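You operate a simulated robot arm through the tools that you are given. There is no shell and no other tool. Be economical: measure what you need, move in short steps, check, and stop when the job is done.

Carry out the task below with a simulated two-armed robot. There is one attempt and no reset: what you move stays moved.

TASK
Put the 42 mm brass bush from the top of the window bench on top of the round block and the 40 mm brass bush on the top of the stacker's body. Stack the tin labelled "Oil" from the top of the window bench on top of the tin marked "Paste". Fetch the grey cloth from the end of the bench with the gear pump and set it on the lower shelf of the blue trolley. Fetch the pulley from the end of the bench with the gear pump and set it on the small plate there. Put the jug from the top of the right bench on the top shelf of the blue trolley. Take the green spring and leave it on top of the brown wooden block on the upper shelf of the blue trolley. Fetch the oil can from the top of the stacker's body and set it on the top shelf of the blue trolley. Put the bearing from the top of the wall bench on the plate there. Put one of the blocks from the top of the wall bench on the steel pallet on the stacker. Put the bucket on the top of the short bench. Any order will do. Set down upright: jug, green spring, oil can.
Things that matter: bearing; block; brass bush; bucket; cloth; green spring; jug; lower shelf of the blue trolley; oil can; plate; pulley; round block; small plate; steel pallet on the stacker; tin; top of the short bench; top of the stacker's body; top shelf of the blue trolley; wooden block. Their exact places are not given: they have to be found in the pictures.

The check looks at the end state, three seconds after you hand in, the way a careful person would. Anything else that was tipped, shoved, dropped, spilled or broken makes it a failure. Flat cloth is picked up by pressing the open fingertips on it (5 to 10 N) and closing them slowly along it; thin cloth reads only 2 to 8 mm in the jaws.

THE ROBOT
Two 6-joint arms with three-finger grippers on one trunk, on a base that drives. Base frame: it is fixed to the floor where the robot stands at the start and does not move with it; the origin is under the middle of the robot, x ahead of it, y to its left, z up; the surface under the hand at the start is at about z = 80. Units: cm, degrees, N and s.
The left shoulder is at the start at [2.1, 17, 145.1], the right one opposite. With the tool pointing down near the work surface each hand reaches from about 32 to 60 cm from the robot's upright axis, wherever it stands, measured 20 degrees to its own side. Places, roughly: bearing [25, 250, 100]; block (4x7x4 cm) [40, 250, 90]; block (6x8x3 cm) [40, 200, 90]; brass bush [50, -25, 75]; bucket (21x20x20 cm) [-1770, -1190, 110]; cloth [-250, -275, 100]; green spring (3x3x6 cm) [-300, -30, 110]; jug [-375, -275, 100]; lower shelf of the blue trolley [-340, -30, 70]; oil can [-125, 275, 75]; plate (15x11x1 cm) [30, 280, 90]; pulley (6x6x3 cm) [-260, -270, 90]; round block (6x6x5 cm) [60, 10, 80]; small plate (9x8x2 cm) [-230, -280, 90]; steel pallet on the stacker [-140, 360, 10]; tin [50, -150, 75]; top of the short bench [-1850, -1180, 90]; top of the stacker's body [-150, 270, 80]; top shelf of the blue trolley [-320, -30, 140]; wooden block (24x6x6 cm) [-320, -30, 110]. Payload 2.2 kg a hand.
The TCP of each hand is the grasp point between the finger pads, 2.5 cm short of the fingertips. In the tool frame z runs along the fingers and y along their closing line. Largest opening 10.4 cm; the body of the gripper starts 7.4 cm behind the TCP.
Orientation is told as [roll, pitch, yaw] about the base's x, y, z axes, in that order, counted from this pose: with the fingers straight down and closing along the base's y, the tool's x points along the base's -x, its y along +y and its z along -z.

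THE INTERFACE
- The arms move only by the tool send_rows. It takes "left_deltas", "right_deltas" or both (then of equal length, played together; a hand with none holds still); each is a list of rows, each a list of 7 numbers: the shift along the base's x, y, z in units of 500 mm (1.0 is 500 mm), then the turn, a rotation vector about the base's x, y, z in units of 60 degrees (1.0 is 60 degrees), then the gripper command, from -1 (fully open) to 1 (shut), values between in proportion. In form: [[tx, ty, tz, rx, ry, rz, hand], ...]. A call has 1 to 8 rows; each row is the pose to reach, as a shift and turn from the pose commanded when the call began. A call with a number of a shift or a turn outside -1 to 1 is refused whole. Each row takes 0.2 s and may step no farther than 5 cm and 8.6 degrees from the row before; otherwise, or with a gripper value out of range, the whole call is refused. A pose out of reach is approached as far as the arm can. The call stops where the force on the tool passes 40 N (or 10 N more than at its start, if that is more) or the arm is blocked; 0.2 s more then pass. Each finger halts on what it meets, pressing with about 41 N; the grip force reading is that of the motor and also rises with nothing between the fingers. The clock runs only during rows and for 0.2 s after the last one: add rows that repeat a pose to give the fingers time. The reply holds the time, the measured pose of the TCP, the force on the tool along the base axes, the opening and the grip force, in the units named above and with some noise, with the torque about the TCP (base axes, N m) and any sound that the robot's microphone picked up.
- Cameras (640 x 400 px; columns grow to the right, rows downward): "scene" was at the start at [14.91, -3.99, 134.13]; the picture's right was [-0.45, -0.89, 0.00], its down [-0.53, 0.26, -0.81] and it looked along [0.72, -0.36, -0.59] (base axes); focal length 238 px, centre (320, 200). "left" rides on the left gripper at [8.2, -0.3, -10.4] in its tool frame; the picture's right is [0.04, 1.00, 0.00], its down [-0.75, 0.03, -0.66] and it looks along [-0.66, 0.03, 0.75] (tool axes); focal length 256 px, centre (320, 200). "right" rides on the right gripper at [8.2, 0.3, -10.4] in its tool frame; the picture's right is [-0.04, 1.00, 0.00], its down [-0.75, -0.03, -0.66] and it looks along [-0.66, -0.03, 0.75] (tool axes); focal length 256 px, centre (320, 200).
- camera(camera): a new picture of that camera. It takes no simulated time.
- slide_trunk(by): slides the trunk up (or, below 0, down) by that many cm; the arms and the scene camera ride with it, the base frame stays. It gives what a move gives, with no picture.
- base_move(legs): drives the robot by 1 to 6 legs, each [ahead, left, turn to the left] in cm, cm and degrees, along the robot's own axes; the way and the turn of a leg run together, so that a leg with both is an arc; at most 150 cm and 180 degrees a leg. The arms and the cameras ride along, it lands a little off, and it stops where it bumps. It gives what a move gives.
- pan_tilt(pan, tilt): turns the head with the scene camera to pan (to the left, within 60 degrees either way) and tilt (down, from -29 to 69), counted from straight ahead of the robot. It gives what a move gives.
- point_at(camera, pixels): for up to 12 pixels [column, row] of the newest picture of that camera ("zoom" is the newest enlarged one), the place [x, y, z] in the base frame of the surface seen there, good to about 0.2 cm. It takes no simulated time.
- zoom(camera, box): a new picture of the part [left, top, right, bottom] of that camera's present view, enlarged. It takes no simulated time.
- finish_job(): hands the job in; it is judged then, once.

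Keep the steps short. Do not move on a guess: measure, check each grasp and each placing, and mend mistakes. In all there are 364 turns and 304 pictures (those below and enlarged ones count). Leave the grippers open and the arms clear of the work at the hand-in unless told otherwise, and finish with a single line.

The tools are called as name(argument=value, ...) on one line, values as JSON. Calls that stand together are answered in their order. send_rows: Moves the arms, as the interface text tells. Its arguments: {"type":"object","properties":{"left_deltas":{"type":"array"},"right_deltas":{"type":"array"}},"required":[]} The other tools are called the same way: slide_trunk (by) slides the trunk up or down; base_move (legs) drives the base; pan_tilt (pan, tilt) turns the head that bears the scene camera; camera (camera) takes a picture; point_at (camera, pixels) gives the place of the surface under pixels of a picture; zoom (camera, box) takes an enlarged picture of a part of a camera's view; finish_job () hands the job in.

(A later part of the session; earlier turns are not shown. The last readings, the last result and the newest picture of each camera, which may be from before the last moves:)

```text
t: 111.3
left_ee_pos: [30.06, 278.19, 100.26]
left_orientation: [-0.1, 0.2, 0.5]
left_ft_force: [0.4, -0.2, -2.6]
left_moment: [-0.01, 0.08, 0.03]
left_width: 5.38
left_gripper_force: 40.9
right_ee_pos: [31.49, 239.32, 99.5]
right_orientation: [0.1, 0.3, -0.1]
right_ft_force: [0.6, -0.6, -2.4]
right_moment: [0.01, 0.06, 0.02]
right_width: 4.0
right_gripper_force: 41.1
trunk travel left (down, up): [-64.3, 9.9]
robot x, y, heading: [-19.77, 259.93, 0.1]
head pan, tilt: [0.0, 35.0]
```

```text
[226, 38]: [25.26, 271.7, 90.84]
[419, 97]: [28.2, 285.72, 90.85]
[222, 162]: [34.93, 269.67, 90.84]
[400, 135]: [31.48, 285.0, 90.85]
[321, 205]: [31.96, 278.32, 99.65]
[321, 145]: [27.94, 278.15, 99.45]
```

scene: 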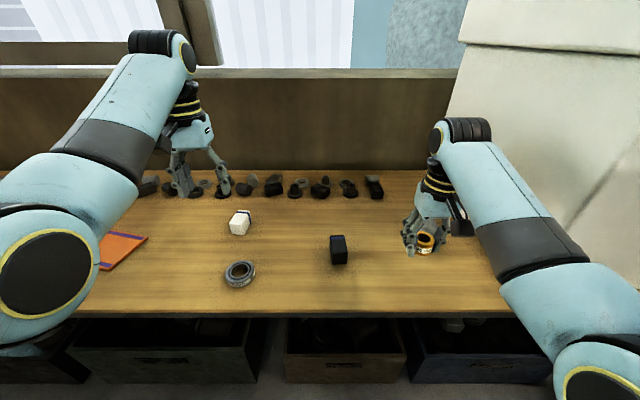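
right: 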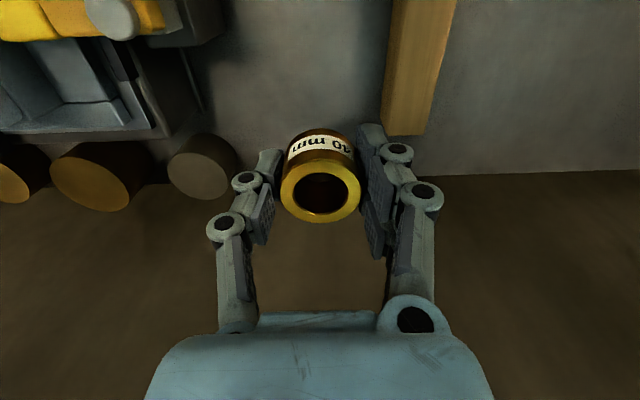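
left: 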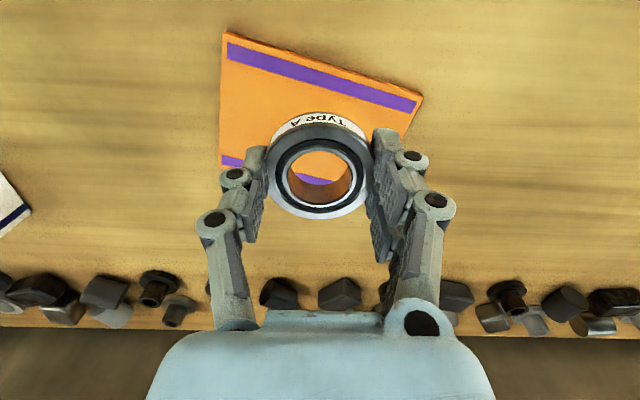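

Plate centre (31.6,277.7). Move there and lower.

send_rows(left_deltas=[[0.02, -0.005, -0.04, 0, 0, 0, 1], [0.033, -0.01, -0.08, 0, 0, 0, 1], [0.033, -0.01, -0.11, 0, 0, 0, 1], [0.033, -0.01, -0.125, 0, 0, 0, 1], [0.033, -0.01, -0.13, 0, 0, 0, 1], [0.033, -0.01, -0.133, 0, 0, 0, 1], [0.033, -0.01, -0.136, 0, 0, 0, 1], [0.033, -0.01, -0.136, 0, 0, 0, 1]])

```text
t: 113.2
left_ee_pos: [31.57, 277.63, 93.64]
left_orientation: [0.1, 0.1, 0.5]
left_ft_force: [0.2, -0.2, -1.8]
left_moment: [-0.01, 0.0, 0.03]
left_width: 5.37
left_gripper_force: 40.6
right_ee_pos: [31.44, 239.36, 99.55]
right_orientation: [0.2, 0.2, -0.1]
right_ft_force: [0.3, 0.1, -3.0]
right_moment: [-0.03, 0.04, -0.01]
right_width: 4.01
right_gripper_force: 41.0
trunk travel left (down, up): [-64.3, 9.9]
robot x, y, heading: [-19.42, 260.1, 0.4]
head pan, tilt: [0.0, 35.0]
```

send_rows(left_deltas=[[0, 0, -0.002, 0, 0, 0, 1], [0, 0, -0.004, 0, 0, 0, 1], [0, 0, -0.004, 0, 0, 0, 1]])

```text
t: 114.0
left_ee_pos: [31.57, 277.61, 93.44]
left_orientation: [-0.1, 0.2, 0.5]
left_ft_force: [0.7, 0.0, -1.6]
left_moment: [0.02, 0.02, -0.01]
left_width: 5.35
left_gripper_force: 41.4
right_ee_pos: [31.39, 239.35, 99.61]
right_orientation: [0.1, 0.1, -0.1]
right_ft_force: [0.1, -0.8, -1.9]
right_moment: [0.02, -0.05, 0.01]
right_width: 4.0
right_gripper_force: 41.2
trunk travel left (down, up): [-64.3, 9.9]
robot x, y, heading: [-19.65, 260.76, 0.5]
head pan, tilt: [0.0, 35.0]
```

send_rows(left_deltas=[[0, 0, -0.002, 0, 0, 0, 1], [0, 0, -0.004, 0, 0, 0, 1], [0, 0, -0.004, 0, 0, 0, 1]])

```text
t: 114.8
left_ee_pos: [31.58, 277.53, 93.46]
left_orientation: [0.0, 0.0, 0.4]
left_ft_force: [-0.4, 1.3, 16.9]
left_moment: [0.07, 0.4, 0.14]
left_width: 5.32
left_gripper_force: 41.2
right_ee_pos: [31.24, 239.32, 99.7]
right_orientation: [0.2, 0.2, -0.1]
right_ft_force: [0.9, -0.5, -2.4]
right_moment: [-0.01, -0.04, 0.04]
right_width: 4.02
right_gripper_force: 40.6
trunk travel left (down, up): [-64.3, 9.9]
robot x, y, heading: [-19.71, 260.58, 0.5]
head pan, tilt: [0.0, 35.0]
```

Contact. Ease up, open, rise.

send_rows(left_deltas=[[0, 0, 0.002, 0, 0, 0, 1], [0, 0, 0.002, 0, 0, 0, -0.2], [0, 0, 0.002, 0, 0, 0, -0.5], [0, 0, 0.04, 0, 0, 0, -0.5], [0, 0, 0.1, 0, 0, 0, -0.5], [0, 0, 0.16, 0, 0, 0, -0.5]])

camera(camera="left")

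```text
t: 116.2
left_ee_pos: [31.72, 277.82, 101.26]
left_orientation: [0.1, 0.1, 0.5]
left_ft_force: [-0.6, 0.5, 0.7]
left_moment: [0.01, -0.05, 0.01]
left_width: 7.81
left_gripper_force: 0.0
right_ee_pos: [31.34, 239.32, 99.63]
right_orientation: [0.2, 0.2, -0.1]
right_ft_force: [-0.3, -0.1, -2.4]
right_moment: [0.0, -0.02, 0.0]
right_width: 4.01
right_gripper_force: 40.8
trunk travel left (down, up): [-64.3, 9.9]
robot x, y, heading: [-19.68, 260.1, 0.4]
head pan, tilt: [0.0, 35.0]
```

```text
255 pictures are left
```

left: 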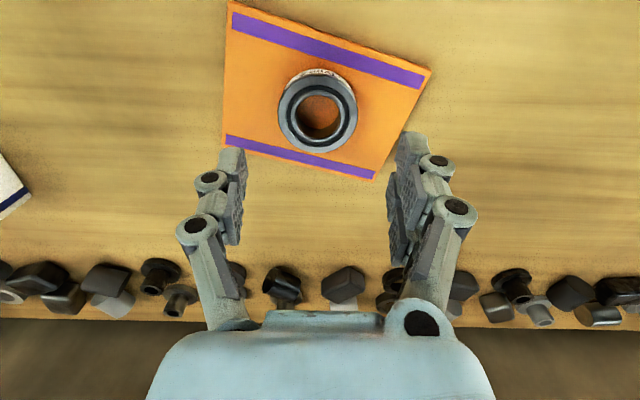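

Bearing is on the plate. Now the white block: shift base right 32.4, ahead 7.

base_move(legs=[[0, -32.4, 0], [7, 0, 0]])

camera(camera="left")

```text
t: 118.9
left_ee_pos: [39.16, 245.01, 101.11]
left_orientation: [-0.1, 0.2, 0.6]
left_ft_force: [0.6, -0.6, -0.4]
left_moment: [0.0, 0.05, -0.03]
left_width: 7.81
left_gripper_force: 0.0
right_ee_pos: [38.73, 206.75, 99.59]
right_orientation: [0.2, 0.3, -0.2]
right_ft_force: [-0.1, 0.1, -3.1]
right_moment: [0.01, 0.02, 0.0]
right_width: 3.98
right_gripper_force: 41.0
trunk travel left (down, up): [-64.3, 9.9]
robot x, y, heading: [-12.69, 227.57, 0.4]
head pan, tilt: [0.0, 35.0]
```

```text
254 pictures are left
```

left: 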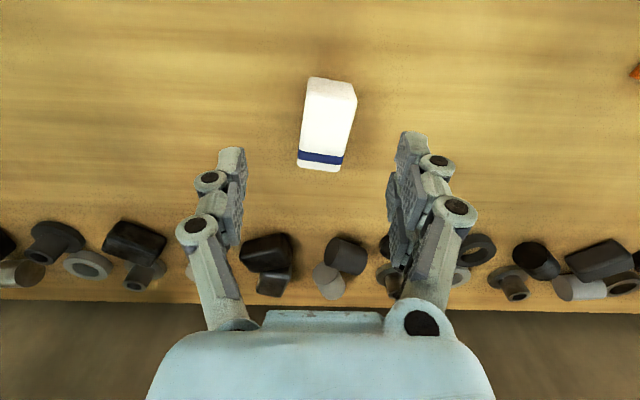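

point_at(camera="left", pixels=[[309, 80], [354, 100], [302, 160], [338, 167], [320, 125], [345, 135], [320, 85], [345, 95]])

```text
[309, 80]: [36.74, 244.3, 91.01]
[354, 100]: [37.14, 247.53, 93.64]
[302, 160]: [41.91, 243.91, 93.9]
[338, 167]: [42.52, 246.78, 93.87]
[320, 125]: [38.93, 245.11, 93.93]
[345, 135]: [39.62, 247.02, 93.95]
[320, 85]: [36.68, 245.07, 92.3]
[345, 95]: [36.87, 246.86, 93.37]
```

Block centre (39.7,245.5), turned about -6°. Turn the hand, lower to z 93, grip.

send_rows(left_deltas=[[0.006, 0.005, -0.05, 0, 0, -0.05, -0.5], [0.011, 0.01, -0.1, 0, 0, -0.11, -0.5], [0.011, 0.01, -0.15, 0, 0, -0.11, -0.5], [0.011, 0.01, -0.162, 0, 0, -0.11, -0.5], [0.011, 0.01, -0.162, 0, 0, -0.11, 0.1], [0.011, 0.01, -0.162, 0, 0, -0.11, 1], [0.011, 0.01, -0.162, 0, 0, -0.11, 1], [0.011, 0.01, -0.162, 0, 0, -0.11, 1]])

send_rows(left_deltas=[[0, 0, 0.01, 0, 0, 0, 1], [0, 0, 0.04, 0, 0, 0, 1], [0, 0, 0.1, 0, 0, 0, 1], [0, 0, 0.17, 0, 0, 0, 1]])

camera(camera="left")

```text
t: 120.7
left_ee_pos: [39.5, 245.58, 93.0]
left_orientation: [0.0, 0.1, -6.1]
left_ft_force: [0.0, 0.2, -0.1]
left_moment: [0.0, 0.02, 0.0]
left_width: 3.57
left_gripper_force: 41.0
right_ee_pos: [38.64, 206.8, 99.6]
right_orientation: [0.1, 0.2, -0.1]
right_ft_force: [-0.2, 0.2, -1.7]
right_moment: [0.03, 0.05, -0.02]
right_width: 4.01
right_gripper_force: 40.7
trunk travel left (down, up): [-64.3, 9.9]
robot x, y, heading: [-12.27, 227.42, 0.5]
head pan, tilt: [0.0, 35.0]
```

```text
t: 121.7
left_ee_pos: [39.38, 245.51, 101.42]
left_orientation: [0.0, 0.2, -6.2]
left_ft_force: [0.6, 0.3, -1.4]
left_moment: [0.02, 0.03, 0.03]
left_width: 3.57
left_gripper_force: 40.7
right_ee_pos: [38.56, 206.76, 99.69]
right_orientation: [0.2, 0.1, 0.0]
right_ft_force: [0.4, 0.2, -2.2]
right_moment: [0.0, -0.04, 0.03]
right_width: 4.04
right_gripper_force: 41.0
trunk travel left (down, up): [-64.3, 9.9]
robot x, y, heading: [-12.37, 227.6, 0.3]
head pan, tilt: [0.0, 35.0]
```

```text
253 pictures are left
```

left: 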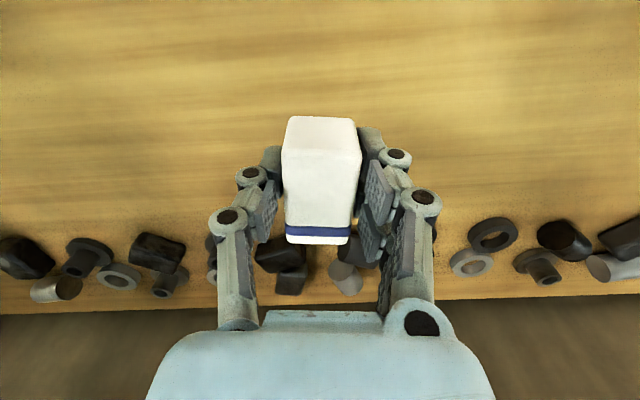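

Held. Back away 55, turn left 135 and look at the stacker.

base_move(legs=[[-50, 0, 0], [0, 0, 135]])

camera(camera="scene")

```text
t: 130.3
left_ee_pos: [-111.72, 252.27, 101.35]
left_orientation: [0.1, 0.2, 127.9]
left_ft_force: [0.4, 0.6, -1.0]
left_moment: [-0.01, 0.0, 0.03]
left_width: 3.57
left_gripper_force: 40.5
right_ee_pos: [-83.27, 278.65, 99.71]
right_orientation: [0.1, 0.3, 133.9]
right_ft_force: [-0.3, 0.4, -2.5]
right_moment: [0.0, -0.01, 0.01]
right_width: 4.0
right_gripper_force: 41.2
trunk travel left (down, up): [-64.3, 9.9]
robot x, y, heading: [-62.76, 227.71, 134.4]
head pan, tilt: [0.0, 35.0]
```

```text
252 pictures are left
```

scene: 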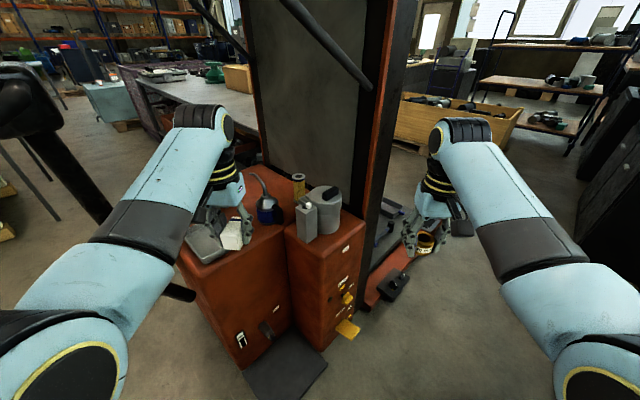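

Look closer at the stacker's top.

zoom(camera="scene", box=[160, 150, 420, 330])

point_at(camera="scene", pixels=[[265, 200], [272, 225], [297, 177], [325, 195], [305, 215], [240, 270], [300, 240], [265, 245], [205, 235], [385, 285], [360, 215], [230, 235]])

```text
2.22 times, centred on (290, 240) of scene
```

zoom: 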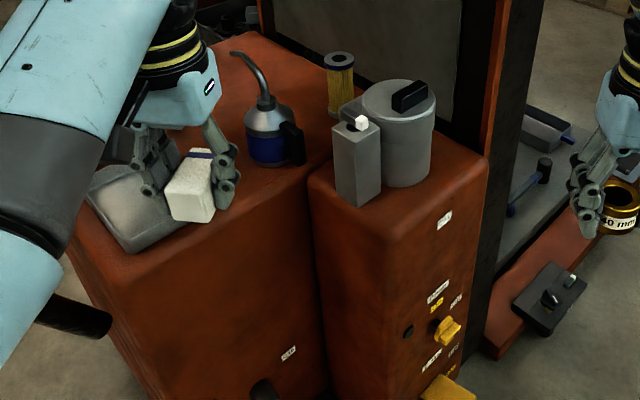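

```text
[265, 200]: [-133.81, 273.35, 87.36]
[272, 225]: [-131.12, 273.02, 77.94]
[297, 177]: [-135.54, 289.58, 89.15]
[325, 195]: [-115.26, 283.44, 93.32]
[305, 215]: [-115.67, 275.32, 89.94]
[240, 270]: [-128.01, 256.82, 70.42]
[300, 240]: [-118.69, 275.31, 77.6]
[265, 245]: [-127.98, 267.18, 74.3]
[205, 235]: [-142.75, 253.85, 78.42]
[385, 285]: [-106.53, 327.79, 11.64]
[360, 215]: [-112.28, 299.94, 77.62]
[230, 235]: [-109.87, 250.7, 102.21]
```

Find where the tiller/bars are before turning.

point_at(camera="scene", pixels=[[180, 292], [50, 140], [15, 100], [300, 15], [345, 60], [225, 35], [90, 190], [270, 185], [180, 250], [250, 190], [375, 100], [270, 100]])

pan_tilt(pan=30, tilt=20)

camera(camera="scene")

```text
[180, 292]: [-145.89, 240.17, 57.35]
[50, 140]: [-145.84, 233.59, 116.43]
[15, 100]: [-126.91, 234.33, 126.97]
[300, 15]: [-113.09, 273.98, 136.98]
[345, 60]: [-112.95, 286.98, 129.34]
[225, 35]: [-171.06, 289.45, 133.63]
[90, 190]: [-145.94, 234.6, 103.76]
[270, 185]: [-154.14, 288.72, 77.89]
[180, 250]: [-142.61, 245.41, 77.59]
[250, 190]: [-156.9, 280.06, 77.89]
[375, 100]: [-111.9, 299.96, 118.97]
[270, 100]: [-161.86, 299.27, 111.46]
```

```text
t: 131.2
left_ee_pos: [-111.59, 252.39, 101.3]
left_orientation: [0.0, 0.1, 128.0]
left_ft_force: [0.3, 0.6, -1.4]
left_moment: [0.04, 0.03, 0.03]
left_width: 3.58
left_gripper_force: 40.7
right_ee_pos: [-83.32, 278.72, 99.64]
right_orientation: [0.1, 0.3, 133.9]
right_ft_force: [-0.5, 0.6, -2.6]
right_moment: [0.01, 0.01, 0.04]
right_width: 4.04
right_gripper_force: 41.2
trunk travel left (down, up): [-64.3, 9.9]
robot x, y, heading: [-62.64, 227.76, 134.4]
head pan, tilt: [30.0, 20.0]
```

```text
250 pictures are left
```

scene: 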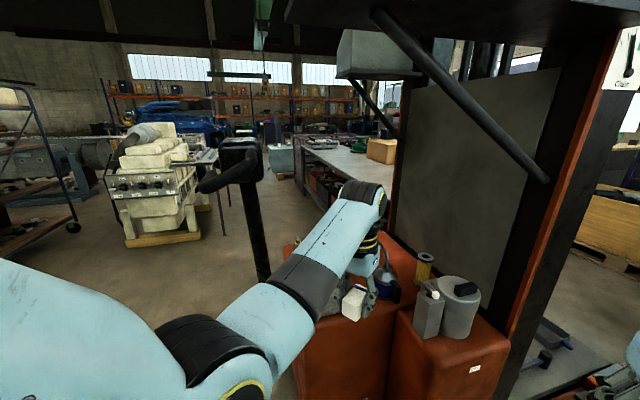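

Tiller post at (-146,235); overhead bars above y>270. I'll place the block on the pallet first. Turn to heading 90, drive along the aisle and look left.

base_move(legs=[[-8, 0, -44], [120, 0, 0]])

pan_tilt(pan=60, tilt=40)

camera(camera="scene")

```text
t: 139.3
left_ee_pos: [-78.22, 391.53, 101.36]
left_orientation: [0.0, 0.2, 83.5]
left_ft_force: [-0.2, -0.6, -0.6]
left_moment: [-0.01, -0.01, 0.02]
left_width: 3.59
left_gripper_force: 40.5
right_ee_pos: [-39.32, 390.55, 99.55]
right_orientation: [0.2, 0.3, 89.5]
right_ft_force: [-0.4, -0.1, -3.0]
right_moment: [-0.01, -0.02, 0.01]
right_width: 4.02
right_gripper_force: 41.4
trunk travel left (down, up): [-64.3, 9.9]
robot x, y, heading: [-60.59, 339.4, 90.0]
head pan, tilt: [30.0, 20.0]
```

```text
t: 140.2
left_ee_pos: [-78.16, 391.43, 101.41]
left_orientation: [0.0, 0.2, 83.6]
left_ft_force: [0.6, 0.1, -1.2]
left_moment: [-0.01, -0.04, 0.03]
left_width: 3.58
left_gripper_force: 40.9
right_ee_pos: [-39.42, 390.54, 99.58]
right_orientation: [0.1, 0.2, 89.5]
right_ft_force: [0.1, -0.5, -2.1]
right_moment: [-0.02, -0.01, -0.01]
right_width: 4.02
right_gripper_force: 40.9
trunk travel left (down, up): [-64.3, 9.9]
robot x, y, heading: [-60.44, 339.68, 90.0]
head pan, tilt: [60.0, 40.0]
```

```text
249 pictures are left
```

scene: 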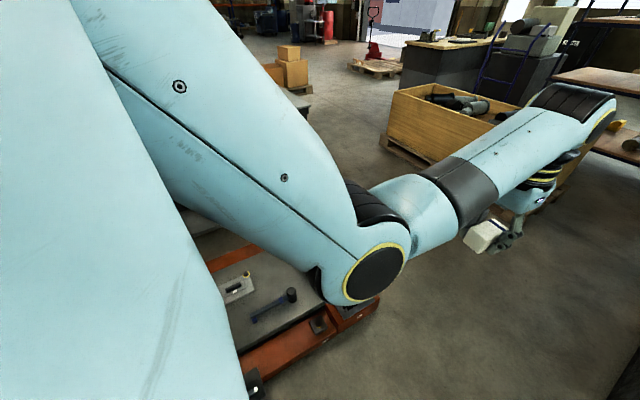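

point_at(camera="scene", pixels=[[275, 330], [262, 268], [300, 340], [238, 288], [290, 296], [365, 305], [340, 325], [235, 255], [205, 225], [400, 150], [250, 385], [255, 300]])

zoom(camera="scene", box=[180, 200, 400, 400])

```text
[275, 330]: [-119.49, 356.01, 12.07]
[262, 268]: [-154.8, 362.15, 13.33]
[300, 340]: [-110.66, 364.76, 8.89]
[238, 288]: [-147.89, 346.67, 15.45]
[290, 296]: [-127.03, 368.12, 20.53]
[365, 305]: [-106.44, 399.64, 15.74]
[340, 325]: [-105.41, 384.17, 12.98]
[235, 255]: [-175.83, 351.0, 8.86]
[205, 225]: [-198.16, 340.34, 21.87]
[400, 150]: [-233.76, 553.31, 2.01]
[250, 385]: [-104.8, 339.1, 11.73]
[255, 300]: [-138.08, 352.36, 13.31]
```

```text
2.00 times, centred on (290, 300) of scene
```

zoom: 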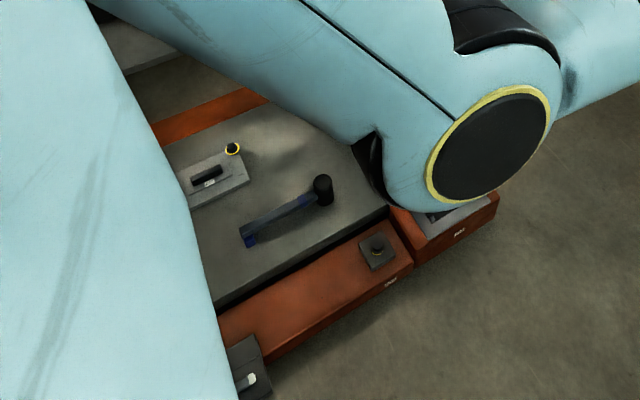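

Pallet top at z≈13.3, with a hammer and a tool on it. Turn to face -x and look.

base_move(legs=[[20, 0, 0], [0, 0, 90]])

pan_tilt(pan=0, tilt=55)

camera(camera="scene")

```text
t: 145.6
left_ee_pos: [-112.75, 342.59, 101.29]
left_orientation: [0.0, 0.1, 172.6]
left_ft_force: [0.4, 1.1, -0.9]
left_moment: [0.0, 0.01, 0.0]
left_width: 3.59
left_gripper_force: 41.0
right_ee_pos: [-110.99, 381.41, 99.68]
right_orientation: [0.0, 0.2, 178.6]
right_ft_force: [-0.3, 0.8, -1.1]
right_moment: [0.01, -0.01, -0.04]
right_width: 4.01
right_gripper_force: 40.8
trunk travel left (down, up): [-64.3, 9.9]
robot x, y, heading: [-60.83, 359.36, 178.8]
head pan, tilt: [60.0, 40.0]
```

```text
t: 146.9
left_ee_pos: [-112.68, 342.7, 101.35]
left_orientation: [0.0, 0.1, 172.6]
left_ft_force: [-0.1, -0.3, -1.0]
left_moment: [-0.03, 0.03, 0.01]
left_width: 3.59
left_gripper_force: 41.2
right_ee_pos: [-111.13, 381.52, 99.68]
right_orientation: [0.1, 0.2, 178.5]
right_ft_force: [0.1, -0.3, -2.6]
right_moment: [0.02, -0.02, 0.01]
right_width: 4.01
right_gripper_force: 41.1
trunk travel left (down, up): [-64.3, 9.9]
robot x, y, heading: [-60.58, 359.2, 179.2]
head pan, tilt: [0.0, 55.0]
```

```text
247 pictures are left
```

scene: 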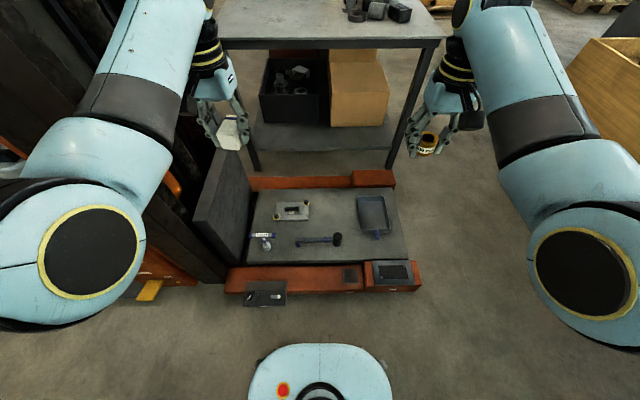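

Pallet visible: (250–405, 190–262). Measure spots.

zoom(camera="scene", box=[190, 160, 430, 310])

point_at(camera="scene", pixels=[[255, 195], [390, 190], [250, 260], [405, 258], [330, 210], [345, 255], [375, 215], [320, 240], [240, 180], [345, 375], [300, 280], [290, 250]])

```text
2.67 times, centred on (310, 235) of scene
```

zoom: 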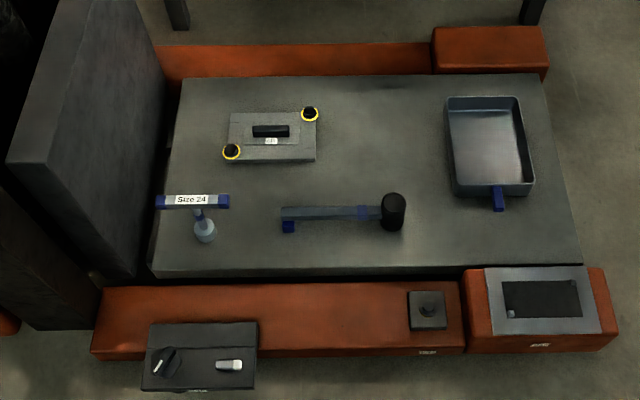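

```text
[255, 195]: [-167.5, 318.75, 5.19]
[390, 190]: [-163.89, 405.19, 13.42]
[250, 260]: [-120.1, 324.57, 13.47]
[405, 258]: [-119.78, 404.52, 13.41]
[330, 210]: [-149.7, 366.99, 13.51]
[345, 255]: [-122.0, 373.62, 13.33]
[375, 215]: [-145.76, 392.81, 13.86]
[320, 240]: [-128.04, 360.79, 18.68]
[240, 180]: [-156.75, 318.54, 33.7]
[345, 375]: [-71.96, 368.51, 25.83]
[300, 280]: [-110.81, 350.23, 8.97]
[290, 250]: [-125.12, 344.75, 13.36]
```

point_at(camera="zoom", pixels=[[403, 225], [385, 232], [455, 200], [497, 212], [450, 240], [440, 255], [340, 255], [340, 180], [370, 130], [250, 240]])

```text
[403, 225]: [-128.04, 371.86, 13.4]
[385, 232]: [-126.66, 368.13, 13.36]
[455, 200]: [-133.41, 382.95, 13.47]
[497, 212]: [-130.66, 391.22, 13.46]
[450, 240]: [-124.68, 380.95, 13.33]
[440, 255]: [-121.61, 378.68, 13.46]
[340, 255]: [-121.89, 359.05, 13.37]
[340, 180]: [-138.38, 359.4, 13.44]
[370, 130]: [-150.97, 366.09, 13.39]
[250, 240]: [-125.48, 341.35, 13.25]
```

Spot (-126.5,380) is free. Check the wooden crate at right for the right arm when lowered.

point_at(camera="scene", pixels=[[572, 70], [600, 105], [635, 140], [610, 40], [565, 90], [390, 170], [430, 40], [330, 38]])

```text
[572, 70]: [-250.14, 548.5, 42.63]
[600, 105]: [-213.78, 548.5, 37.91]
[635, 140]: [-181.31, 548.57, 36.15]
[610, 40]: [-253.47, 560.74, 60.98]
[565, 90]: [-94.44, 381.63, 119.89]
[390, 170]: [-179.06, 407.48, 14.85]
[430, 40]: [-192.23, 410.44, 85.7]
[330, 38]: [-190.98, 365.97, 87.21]
```

Drive: right 37, ahead 14.5; then slide the trunk down 60.

base_move(legs=[[0, -37.3, 0], [14.5, 0, 0]])

slide_trunk(by=-63)

camera(camera="left")

camera(camera="scene")

```text
t: 150.2
left_ee_pos: [-126.44, 380.07, 101.24]
left_orientation: [0.1, 0.2, 172.4]
left_ft_force: [-0.6, 0.2, -1.1]
left_moment: [-0.01, -0.02, 0.03]
left_width: 3.6
left_gripper_force: 41.2
right_ee_pos: [-124.69, 418.81, 99.49]
right_orientation: [0.2, 0.4, 178.5]
right_ft_force: [-0.3, 0.4, -2.6]
right_moment: [-0.01, -0.02, 0.0]
right_width: 3.99
right_gripper_force: 41.1
trunk travel left (down, up): [-64.3, 9.9]
robot x, y, heading: [-74.14, 396.73, 178.9]
head pan, tilt: [0.0, 55.0]
```

```text
refused: -63 is not a number from -40 to 40
```

```text
245 pictures are left
```

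left: 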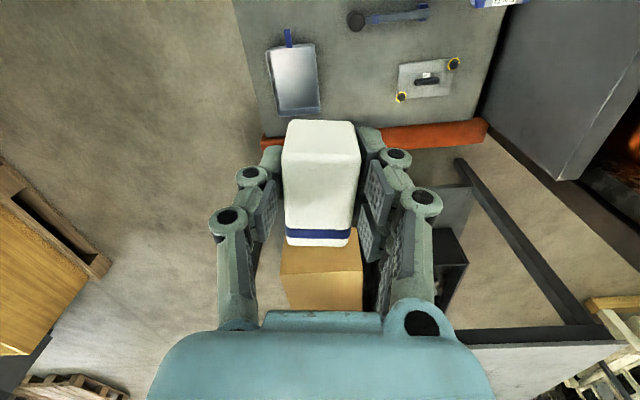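

```text
244 pictures are left
```

scene: 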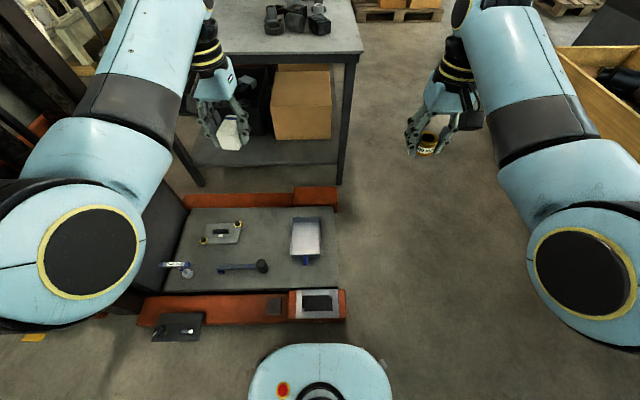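

Slide down in two steps of ≤40.

slide_trunk(by=-40)

slide_trunk(by=-22)

camera(camera="left")

camera(camera="scene")

```text
t: 154.0
left_ee_pos: [-126.51, 380.13, 61.38]
left_orientation: [0.0, 0.2, 172.3]
left_ft_force: [0.6, 0.1, -2.0]
left_moment: [0.02, -0.05, 0.04]
left_width: 3.59
left_gripper_force: 40.9
right_ee_pos: [-124.6, 418.71, 59.61]
right_orientation: [0.2, 0.2, 178.4]
right_ft_force: [-0.9, 0.8, -3.2]
right_moment: [0.01, 0.01, 0.01]
right_width: 3.99
right_gripper_force: 40.8
trunk travel left (down, up): [-24.3, 49.9]
robot x, y, heading: [-73.83, 396.46, 178.8]
head pan, tilt: [0.0, 55.0]
```

```text
t: 156.4
left_ee_pos: [-126.51, 380.09, 39.48]
left_orientation: [0.0, 0.0, 172.3]
left_ft_force: [0.3, 0.2, -0.4]
left_moment: [-0.05, -0.02, -0.01]
left_width: 3.58
left_gripper_force: 41.1
right_ee_pos: [-124.61, 418.7, 37.67]
right_orientation: [0.1, 0.3, 178.3]
right_ft_force: [-0.1, 0.1, -1.4]
right_moment: [0.03, -0.01, 0.01]
right_width: 4.02
right_gripper_force: 40.9
trunk travel left (down, up): [-2.3, 71.9]
robot x, y, heading: [-74.11, 396.3, 179.0]
head pan, tilt: [0.0, 55.0]
```

```text
243 pictures are left
```

left: 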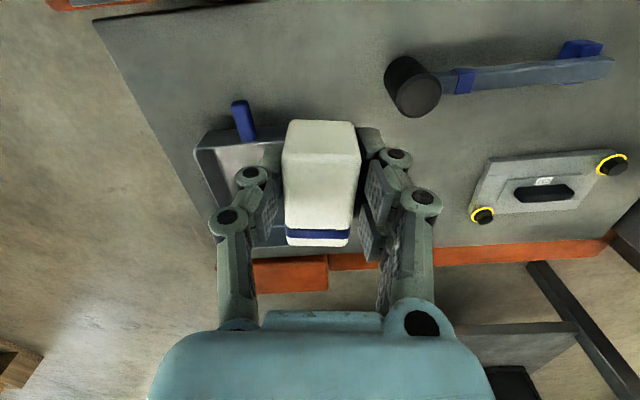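

```text
242 pictures are left
```

scene: 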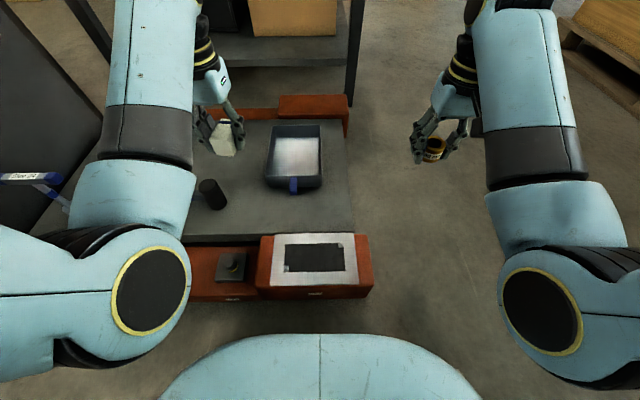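

Measure tray and hammer in the left view relative to the block's goal.

point_at(camera="left", pixels=[[243, 138], [265, 140], [198, 150], [275, 140], [405, 110], [395, 80], [330, 100], [330, 60], [390, 118]])

```text
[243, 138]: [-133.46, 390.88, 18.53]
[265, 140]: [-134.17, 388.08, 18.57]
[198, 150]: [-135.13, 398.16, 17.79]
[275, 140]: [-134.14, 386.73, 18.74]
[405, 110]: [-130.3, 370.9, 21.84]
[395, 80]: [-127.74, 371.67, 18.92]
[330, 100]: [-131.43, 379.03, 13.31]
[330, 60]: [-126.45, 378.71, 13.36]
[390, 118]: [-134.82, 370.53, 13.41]
```

Clear. Lower the block.

send_rows(left_deltas=[[0.003, -0.008, -0.09, 0, 0, 0, 1], [0.006, -0.016, -0.18, 0, 0, 0, 1], [0.006, -0.016, -0.27, 0, 0, 0, 1], [0.006, -0.016, -0.36, 0, 0, 0, 1], [0.006, -0.016, -0.42, 0, 0, 0, 1], [0.006, -0.016, -0.44, 0, 0, 0, 1], [0.006, -0.016, -0.45, 0, 0, 0, 1], [0.006, -0.016, -0.45, 0, 0, 0, 1]])

```text
t: 158.2
left_ee_pos: [-125.94, 379.36, 16.85]
left_orientation: [0.0, 0.1, 172.4]
left_ft_force: [-0.1, -0.3, -1.0]
left_moment: [0.03, -0.03, -0.03]
left_width: 3.56
left_gripper_force: 41.1
right_ee_pos: [-124.66, 418.83, 37.59]
right_orientation: [0.1, 0.2, 178.5]
right_ft_force: [0.2, -0.4, -3.1]
right_moment: [0.0, -0.01, 0.0]
right_width: 3.99
right_gripper_force: 41.2
trunk travel left (down, up): [-2.3, 71.9]
robot x, y, heading: [-73.76, 396.5, 178.9]
head pan, tilt: [0.0, 55.0]
```

send_rows(left_deltas=[[0, 0, -0.003, 0, 0, 0, 1], [0, 0, -0.005, 0, 0, 0, 1], [0, 0, -0.007, 0, 0, 0, 1], [0, 0, -0.007, 0, 0, 0, 1]])

```text
t: 159.2
left_ee_pos: [-126.16, 379.36, 16.41]
left_orientation: [0.1, 0.1, 172.3]
left_ft_force: [0.0, 0.0, -0.4]
left_moment: [0.04, 0.0, -0.02]
left_width: 3.58
left_gripper_force: 41.7
right_ee_pos: [-124.54, 418.81, 37.68]
right_orientation: [0.2, 0.2, 178.4]
right_ft_force: [0.4, -0.1, -2.4]
right_moment: [-0.02, -0.01, 0.01]
right_width: 4.01
right_gripper_force: 41.2
trunk travel left (down, up): [-2.3, 71.9]
robot x, y, heading: [-73.82, 396.59, 178.8]
head pan, tilt: [0.0, 55.0]
```

send_rows(left_deltas=[[0, 0, -0.002, 0, 0, 0, 1], [0, 0, -0.004, 0, 0, 0, 1], [0, 0, -0.004, 0, 0, 0, 1]])

```text
t: 160.0
left_ee_pos: [-126.07, 379.27, 16.48]
left_orientation: [0.1, 0.0, 172.4]
left_ft_force: [8.5, -1.0, 25.5]
left_moment: [0.07, -0.66, -0.02]
left_width: 3.58
left_gripper_force: 40.9
right_ee_pos: [-124.58, 418.81, 37.74]
right_orientation: [0.1, 0.3, 178.4]
right_ft_force: [-0.6, -0.4, -2.2]
right_moment: [0.01, 0.05, -0.05]
right_width: 4.02
right_gripper_force: 40.9
trunk travel left (down, up): [-2.3, 71.9]
robot x, y, heading: [-74.19, 397.0, 178.6]
head pan, tilt: [0.0, 55.0]
```

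Contact. Ease, open, rise.

send_rows(left_deltas=[[0, 0, 0.003, 0, 0, 0, 1], [0, 0, 0.003, 0, 0, 0, 0.2], [0, 0, 0.003, 0, 0, 0, -0.1], [0, 0, 0.003, 0, 0, 0, -0.1], [0, 0, 0.09, 0, 0, 0, -0.1], [0, 0, 0.18, 0, 0, 0, -0.1], [0, 0, 0.27, 0, 0, 0, -0.1], [0, 0, 0.36, 0, 0, 0, -0.1]])

camera(camera="left")

```text
t: 161.8
left_ee_pos: [-126.01, 379.23, 34.21]
left_orientation: [0.1, 0.1, 172.3]
left_ft_force: [-0.4, 0.3, 0.7]
left_moment: [-0.01, 0.02, 0.03]
left_width: 5.77
left_gripper_force: 0.1
right_ee_pos: [-124.65, 418.79, 37.6]
right_orientation: [0.1, 0.3, 178.4]
right_ft_force: [0.1, -0.3, -3.1]
right_moment: [0.01, -0.02, 0.02]
right_width: 3.97
right_gripper_force: 41.4
trunk travel left (down, up): [-2.3, 71.9]
robot x, y, heading: [-74.1, 396.87, 178.9]
head pan, tilt: [0.0, 55.0]
```

```text
241 pictures are left
```

left: 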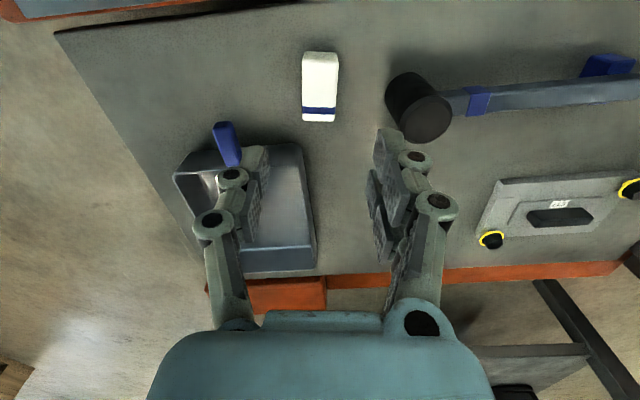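

Block placed. To plan the next reach, measure where my elbows are relative to the base.

point_at(camera="scene", pixels=[[150, 293], [545, 310], [90, 240], [610, 260], [60, 380], [600, 370], [150, 160], [530, 150], [120, 20], [5, 290]])

slide_trunk(by=40)

```text
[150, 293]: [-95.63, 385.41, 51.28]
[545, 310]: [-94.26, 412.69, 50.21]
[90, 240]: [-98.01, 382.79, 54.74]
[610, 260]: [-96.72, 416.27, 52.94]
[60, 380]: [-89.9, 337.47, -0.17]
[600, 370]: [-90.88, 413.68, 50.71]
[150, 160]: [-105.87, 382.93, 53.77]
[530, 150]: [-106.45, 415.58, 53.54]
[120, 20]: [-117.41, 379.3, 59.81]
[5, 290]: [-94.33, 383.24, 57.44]
```

```text
t: 165.6
left_ee_pos: [-126.02, 379.22, 74.22]
left_orientation: [0.0, 0.1, 172.3]
left_ft_force: [-0.3, 0.9, 0.0]
left_moment: [0.01, -0.03, -0.01]
left_width: 5.74
left_gripper_force: 0.1
right_ee_pos: [-124.74, 418.77, 77.59]
right_orientation: [0.1, 0.3, 178.4]
right_ft_force: [0.1, -0.4, -2.3]
right_moment: [-0.02, 0.0, 0.01]
right_width: 4.0
right_gripper_force: 41.2
trunk travel left (down, up): [-42.3, 31.9]
robot x, y, heading: [-74.39, 396.43, 179.0]
head pan, tilt: [0.0, 55.0]
```

Elbows stay inside ±25 cm. Raise trunk, go back to the stacker's body at a diagonal.

slide_trunk(by=22)

base_move(legs=[[-15, 0, 0], [0, 0, -89], [-150, 0, 0], [-10, 0, 0], [0, 0, 45]])

pan_tilt(pan=0, tilt=35)

camera(camera="scene")

```text
t: 167.9
left_ee_pos: [-126.1, 379.35, 96.21]
left_orientation: [0.0, 0.1, 172.4]
left_ft_force: [0.1, 0.1, -0.1]
left_moment: [0.01, -0.01, -0.03]
left_width: 5.7
left_gripper_force: 0.1
right_ee_pos: [-124.61, 418.76, 99.6]
right_orientation: [0.1, 0.2, 178.4]
right_ft_force: [0.0, -0.2, -3.6]
right_moment: [0.03, -0.02, -0.02]
right_width: 3.97
right_gripper_force: 41.6
trunk travel left (down, up): [-64.3, 9.9]
robot x, y, heading: [-73.99, 396.41, 178.6]
head pan, tilt: [0.0, 55.0]
```

```text
t: 183.0
left_ee_pos: [-107.1, 256.47, 96.34]
left_orientation: [0.0, 0.1, 128.9]
left_ft_force: [-0.3, -0.1, 0.8]
left_moment: [0.0, 0.01, -0.01]
left_width: 5.74
left_gripper_force: 0.1
right_ee_pos: [-78.91, 284.19, 99.67]
right_orientation: [0.1, 0.3, 135.0]
right_ft_force: [-1.1, 0.1, -2.7]
right_moment: [-0.01, -0.02, 0.0]
right_width: 3.98
right_gripper_force: 41.4
trunk travel left (down, up): [-64.3, 9.9]
robot x, y, heading: [-57.79, 233.56, 135.4]
head pan, tilt: [0.0, 55.0]
```

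```text
t: 183.9
left_ee_pos: [-107.19, 256.51, 96.16]
left_orientation: [0.0, 0.1, 129.0]
left_ft_force: [0.3, 0.4, 0.2]
left_moment: [0.0, -0.01, 0.0]
left_width: 5.73
left_gripper_force: 0.0
right_ee_pos: [-78.99, 284.2, 99.61]
right_orientation: [0.1, 0.3, 135.0]
right_ft_force: [0.5, 0.1, -2.7]
right_moment: [0.02, 0.0, -0.01]
right_width: 4.0
right_gripper_force: 41.2
trunk travel left (down, up): [-64.3, 9.9]
robot x, y, heading: [-57.77, 233.37, 135.3]
head pan, tilt: [0.0, 35.0]
```

```text
240 pictures are left
```

scene: 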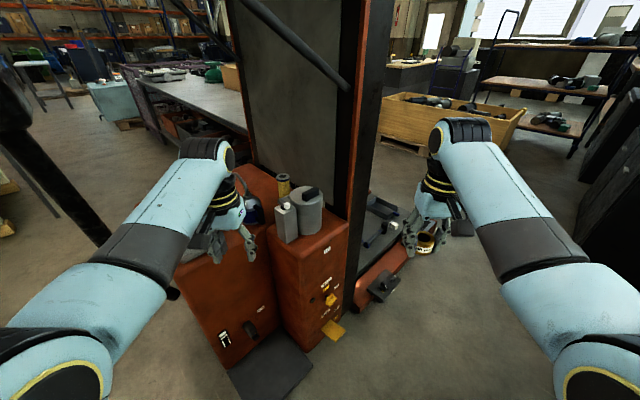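

Use the left hand camera for a view of the oil can.

camera(camera="left")

```text
239 pictures are left
```

left: 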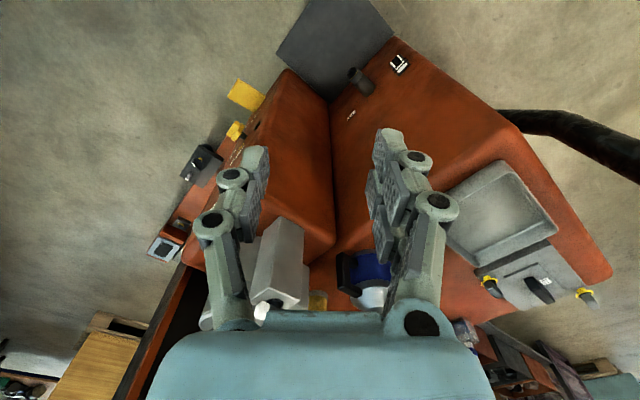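

Turn the base left 15° so that the can is seen between the arms.

base_move(legs=[[0, 0, 15]])

camera(camera="scene")

zoom(camera="scene", box=[220, 150, 420, 280])

```text
t: 185.2
left_ee_pos: [-111.5, 242.66, 96.3]
left_orientation: [-0.1, 0.1, 144.1]
left_ft_force: [-0.1, -0.8, -0.3]
left_moment: [0.01, 0.0, 0.0]
left_width: 5.71
left_gripper_force: 0.0
right_ee_pos: [-91.42, 276.9, 99.56]
right_orientation: [0.1, 0.2, 150.3]
right_ft_force: [0.5, 0.0, -3.2]
right_moment: [-0.03, 0.01, -0.01]
right_width: 3.99
right_gripper_force: 40.9
trunk travel left (down, up): [-64.3, 9.9]
robot x, y, heading: [-57.06, 233.61, 150.3]
head pan, tilt: [0.0, 35.0]
```

```text
238 pictures are left
```

scene: 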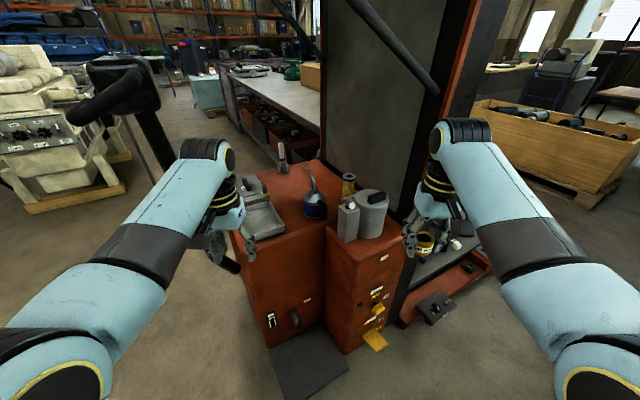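

```text
3.08 times, centred on (320, 215) of scene
```

zoom: 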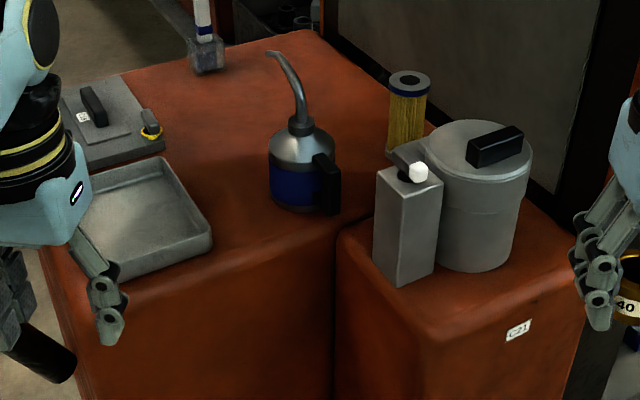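

point_at(camera="zoom", pixels=[[271, 185], [292, 185], [310, 190], [302, 145], [302, 122], [296, 90], [270, 53], [325, 165], [330, 205], [290, 208], [212, 238], [250, 225]])

point_at(camera="zoom", pixels=[[170, 160], [220, 110], [250, 90], [205, 70], [410, 150], [400, 170], [385, 270], [330, 240], [345, 225], [240, 260], [340, 110], [300, 60]])

```text
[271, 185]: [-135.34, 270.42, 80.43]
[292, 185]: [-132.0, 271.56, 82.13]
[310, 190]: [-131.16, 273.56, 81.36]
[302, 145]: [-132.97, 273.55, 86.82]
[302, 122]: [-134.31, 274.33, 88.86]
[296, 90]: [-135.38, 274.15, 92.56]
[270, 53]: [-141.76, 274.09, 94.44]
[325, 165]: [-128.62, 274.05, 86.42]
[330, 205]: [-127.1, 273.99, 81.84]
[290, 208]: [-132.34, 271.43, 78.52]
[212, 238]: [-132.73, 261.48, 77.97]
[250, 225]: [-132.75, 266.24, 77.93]
```

```text
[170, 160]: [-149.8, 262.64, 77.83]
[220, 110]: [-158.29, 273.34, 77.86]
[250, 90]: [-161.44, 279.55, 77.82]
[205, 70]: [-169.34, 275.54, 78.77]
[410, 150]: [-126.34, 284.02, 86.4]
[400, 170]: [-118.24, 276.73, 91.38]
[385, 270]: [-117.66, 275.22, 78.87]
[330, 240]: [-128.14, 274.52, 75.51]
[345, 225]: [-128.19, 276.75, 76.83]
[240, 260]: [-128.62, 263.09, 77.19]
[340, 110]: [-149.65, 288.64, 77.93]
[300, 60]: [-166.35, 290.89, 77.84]
```

Check the tiller handle's extent in this view, and the bottle's edge.

point_at(camera="scene", pixels=[[75, 115], [95, 105], [130, 75], [115, 100], [150, 140], [100, 65], [150, 75], [345, 235], [340, 210]])

```text
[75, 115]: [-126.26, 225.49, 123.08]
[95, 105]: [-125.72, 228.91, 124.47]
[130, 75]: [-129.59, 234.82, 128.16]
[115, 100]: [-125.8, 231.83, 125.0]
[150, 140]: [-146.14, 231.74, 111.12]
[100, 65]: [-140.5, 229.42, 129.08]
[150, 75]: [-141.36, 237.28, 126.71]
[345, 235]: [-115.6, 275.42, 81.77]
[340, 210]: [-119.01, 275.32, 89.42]
```

point_at(camera="scene", pixels=[[205, 142], [190, 150], [232, 160], [160, 200], [460, 122], [480, 180], [100, 290]])

```text
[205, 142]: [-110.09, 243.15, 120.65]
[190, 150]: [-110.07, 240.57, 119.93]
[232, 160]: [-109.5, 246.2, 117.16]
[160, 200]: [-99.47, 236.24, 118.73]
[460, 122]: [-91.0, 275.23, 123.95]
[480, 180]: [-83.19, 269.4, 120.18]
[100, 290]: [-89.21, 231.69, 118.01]
```

Lower and tuck the left hand (dome top then ≈110, below the tiller handle at 122).

send_rows(left_deltas=[[0.046, -0.027, -0.06, 0, 0, 0, -0.1], [0.092, -0.053, -0.12, 0, 0, 0, -0.1], [0.139, -0.08, -0.18, 0, 0, 0, -0.1], [0.139, -0.08, -0.24, 0, 0, 0, -0.1]])

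base_move(legs=[[0, 0, 29.7]])

```text
t: 186.2
left_ee_pos: [-104.72, 238.79, 84.11]
left_orientation: [-0.1, 0.1, 144.2]
left_ft_force: [0.2, 0.1, -0.2]
left_moment: [-0.01, -0.01, 0.0]
left_width: 5.71
left_gripper_force: 0.1
right_ee_pos: [-91.4, 276.89, 99.63]
right_orientation: [0.1, 0.4, 150.3]
right_ft_force: [-0.8, -0.1, -2.1]
right_moment: [-0.05, 0.0, 0.0]
right_width: 4.0
right_gripper_force: 41.5
trunk travel left (down, up): [-64.3, 9.9]
robot x, y, heading: [-56.97, 233.58, 150.5]
head pan, tilt: [0.0, 35.0]
```

```text
t: 188.0
left_ee_pos: [-100.96, 214.62, 84.19]
left_orientation: [0.0, 0.1, 174.0]
left_ft_force: [0.4, 0.2, -0.4]
left_moment: [0.06, 0.03, -0.02]
left_width: 5.7
left_gripper_force: 0.0
right_ee_pos: [-108.54, 254.26, 99.6]
right_orientation: [0.0, 0.2, -180.0]
right_ft_force: [0.2, 0.3, -1.8]
right_moment: [0.04, 0.0, 0.0]
right_width: 4.01
right_gripper_force: 40.6
trunk travel left (down, up): [-64.3, 9.9]
robot x, y, heading: [-57.78, 233.29, -179.5]
head pan, tilt: [0.0, 35.0]
```

base_move(legs=[[0, -11.2, 0], [24.4, 0, 0]])

camera(camera="scene")

camera(camera="right")

```text
t: 190.4
left_ee_pos: [-119.71, 225.5, 84.29]
left_orientation: [0.1, 0.0, 174.1]
left_ft_force: [-0.2, 0.3, -0.4]
left_moment: [0.03, -0.03, 0.01]
left_width: 5.73
left_gripper_force: 0.1
right_ee_pos: [-127.38, 265.18, 99.56]
right_orientation: [0.1, 0.2, -179.8]
right_ft_force: [-0.3, 0.4, -2.1]
right_moment: [0.03, 0.01, -0.01]
right_width: 4.0
right_gripper_force: 40.9
trunk travel left (down, up): [-64.3, 9.9]
robot x, y, heading: [-75.7, 244.42, -179.5]
head pan, tilt: [0.0, 35.0]
stopped in leg 2: the robot was blocked; the commanded pose is now the measured one
```

```text
236 pictures are left
```

scene: 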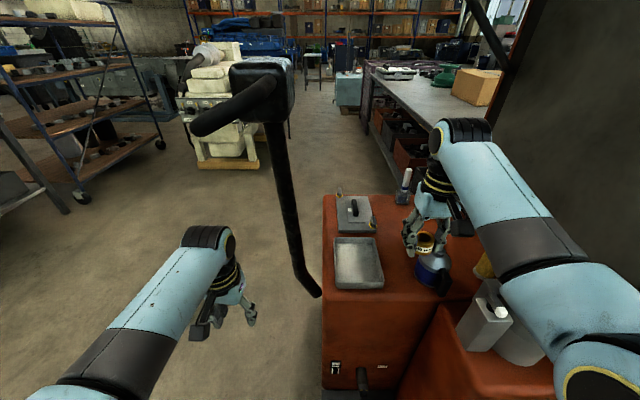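

```text
235 pictures are left
```

right: 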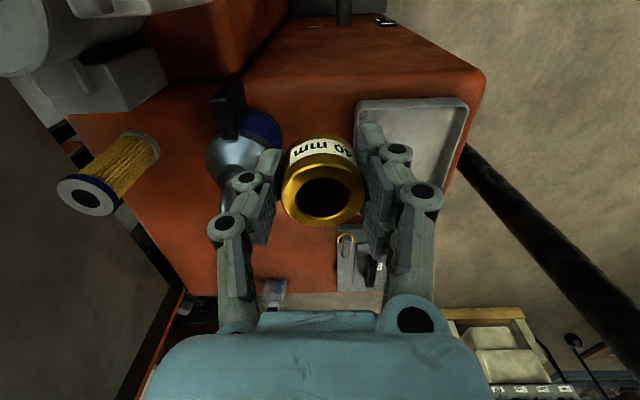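

Base bumper touches at x≈-75.7. Back off 0.7 cm and lower the trunk 10 for more reach.

base_move(legs=[[-0.7, 0, 0]])

slide_trunk(by=-10)

camera(camera="right")

```text
t: 191.2
left_ee_pos: [-119.02, 225.66, 84.29]
left_orientation: [0.2, -0.1, 174.0]
left_ft_force: [0.8, -0.1, -0.1]
left_moment: [0.02, 0.0, 0.0]
left_width: 5.73
left_gripper_force: 0.2
right_ee_pos: [-126.68, 265.11, 99.71]
right_orientation: [0.1, 0.1, -179.9]
right_ft_force: [1.0, -0.4, -2.8]
right_moment: [0.02, 0.01, -0.01]
right_width: 4.0
right_gripper_force: 40.8
trunk travel left (down, up): [-64.3, 9.9]
robot x, y, heading: [-75.25, 244.14, -179.6]
head pan, tilt: [0.0, 35.0]
```

```text
t: 192.5
left_ee_pos: [-118.98, 225.55, 74.33]
left_orientation: [0.1, 0.0, 174.1]
left_ft_force: [0.0, -0.1, -0.3]
left_moment: [-0.01, -0.01, 0.0]
left_width: 5.72
left_gripper_force: 0.0
right_ee_pos: [-126.63, 265.2, 89.66]
right_orientation: [0.2, 0.1, -180.0]
right_ft_force: [-0.7, -0.9, -2.3]
right_moment: [-0.02, 0.03, 0.01]
right_width: 4.0
right_gripper_force: 40.8
trunk travel left (down, up): [-54.3, 19.9]
robot x, y, heading: [-75.2, 244.38, -179.6]
head pan, tilt: [0.0, 35.0]
```

```text
234 pictures are left
```

right: 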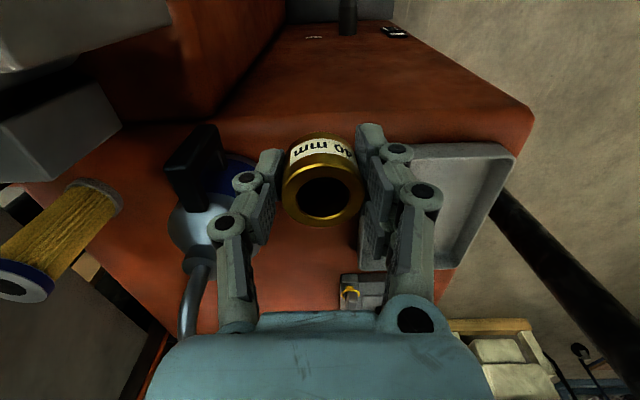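

point_at(camera="right", pixels=[[222, 150], [248, 170], [420, 145], [405, 150], [500, 148], [300, 130], [300, 105], [322, 262], [165, 240]])

```text
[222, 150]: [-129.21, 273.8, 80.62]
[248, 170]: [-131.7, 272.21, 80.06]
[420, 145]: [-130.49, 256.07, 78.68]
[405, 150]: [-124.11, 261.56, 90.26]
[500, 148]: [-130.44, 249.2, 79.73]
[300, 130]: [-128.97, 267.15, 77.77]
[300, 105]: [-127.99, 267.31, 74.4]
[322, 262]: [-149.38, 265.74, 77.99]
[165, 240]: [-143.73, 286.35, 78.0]
```

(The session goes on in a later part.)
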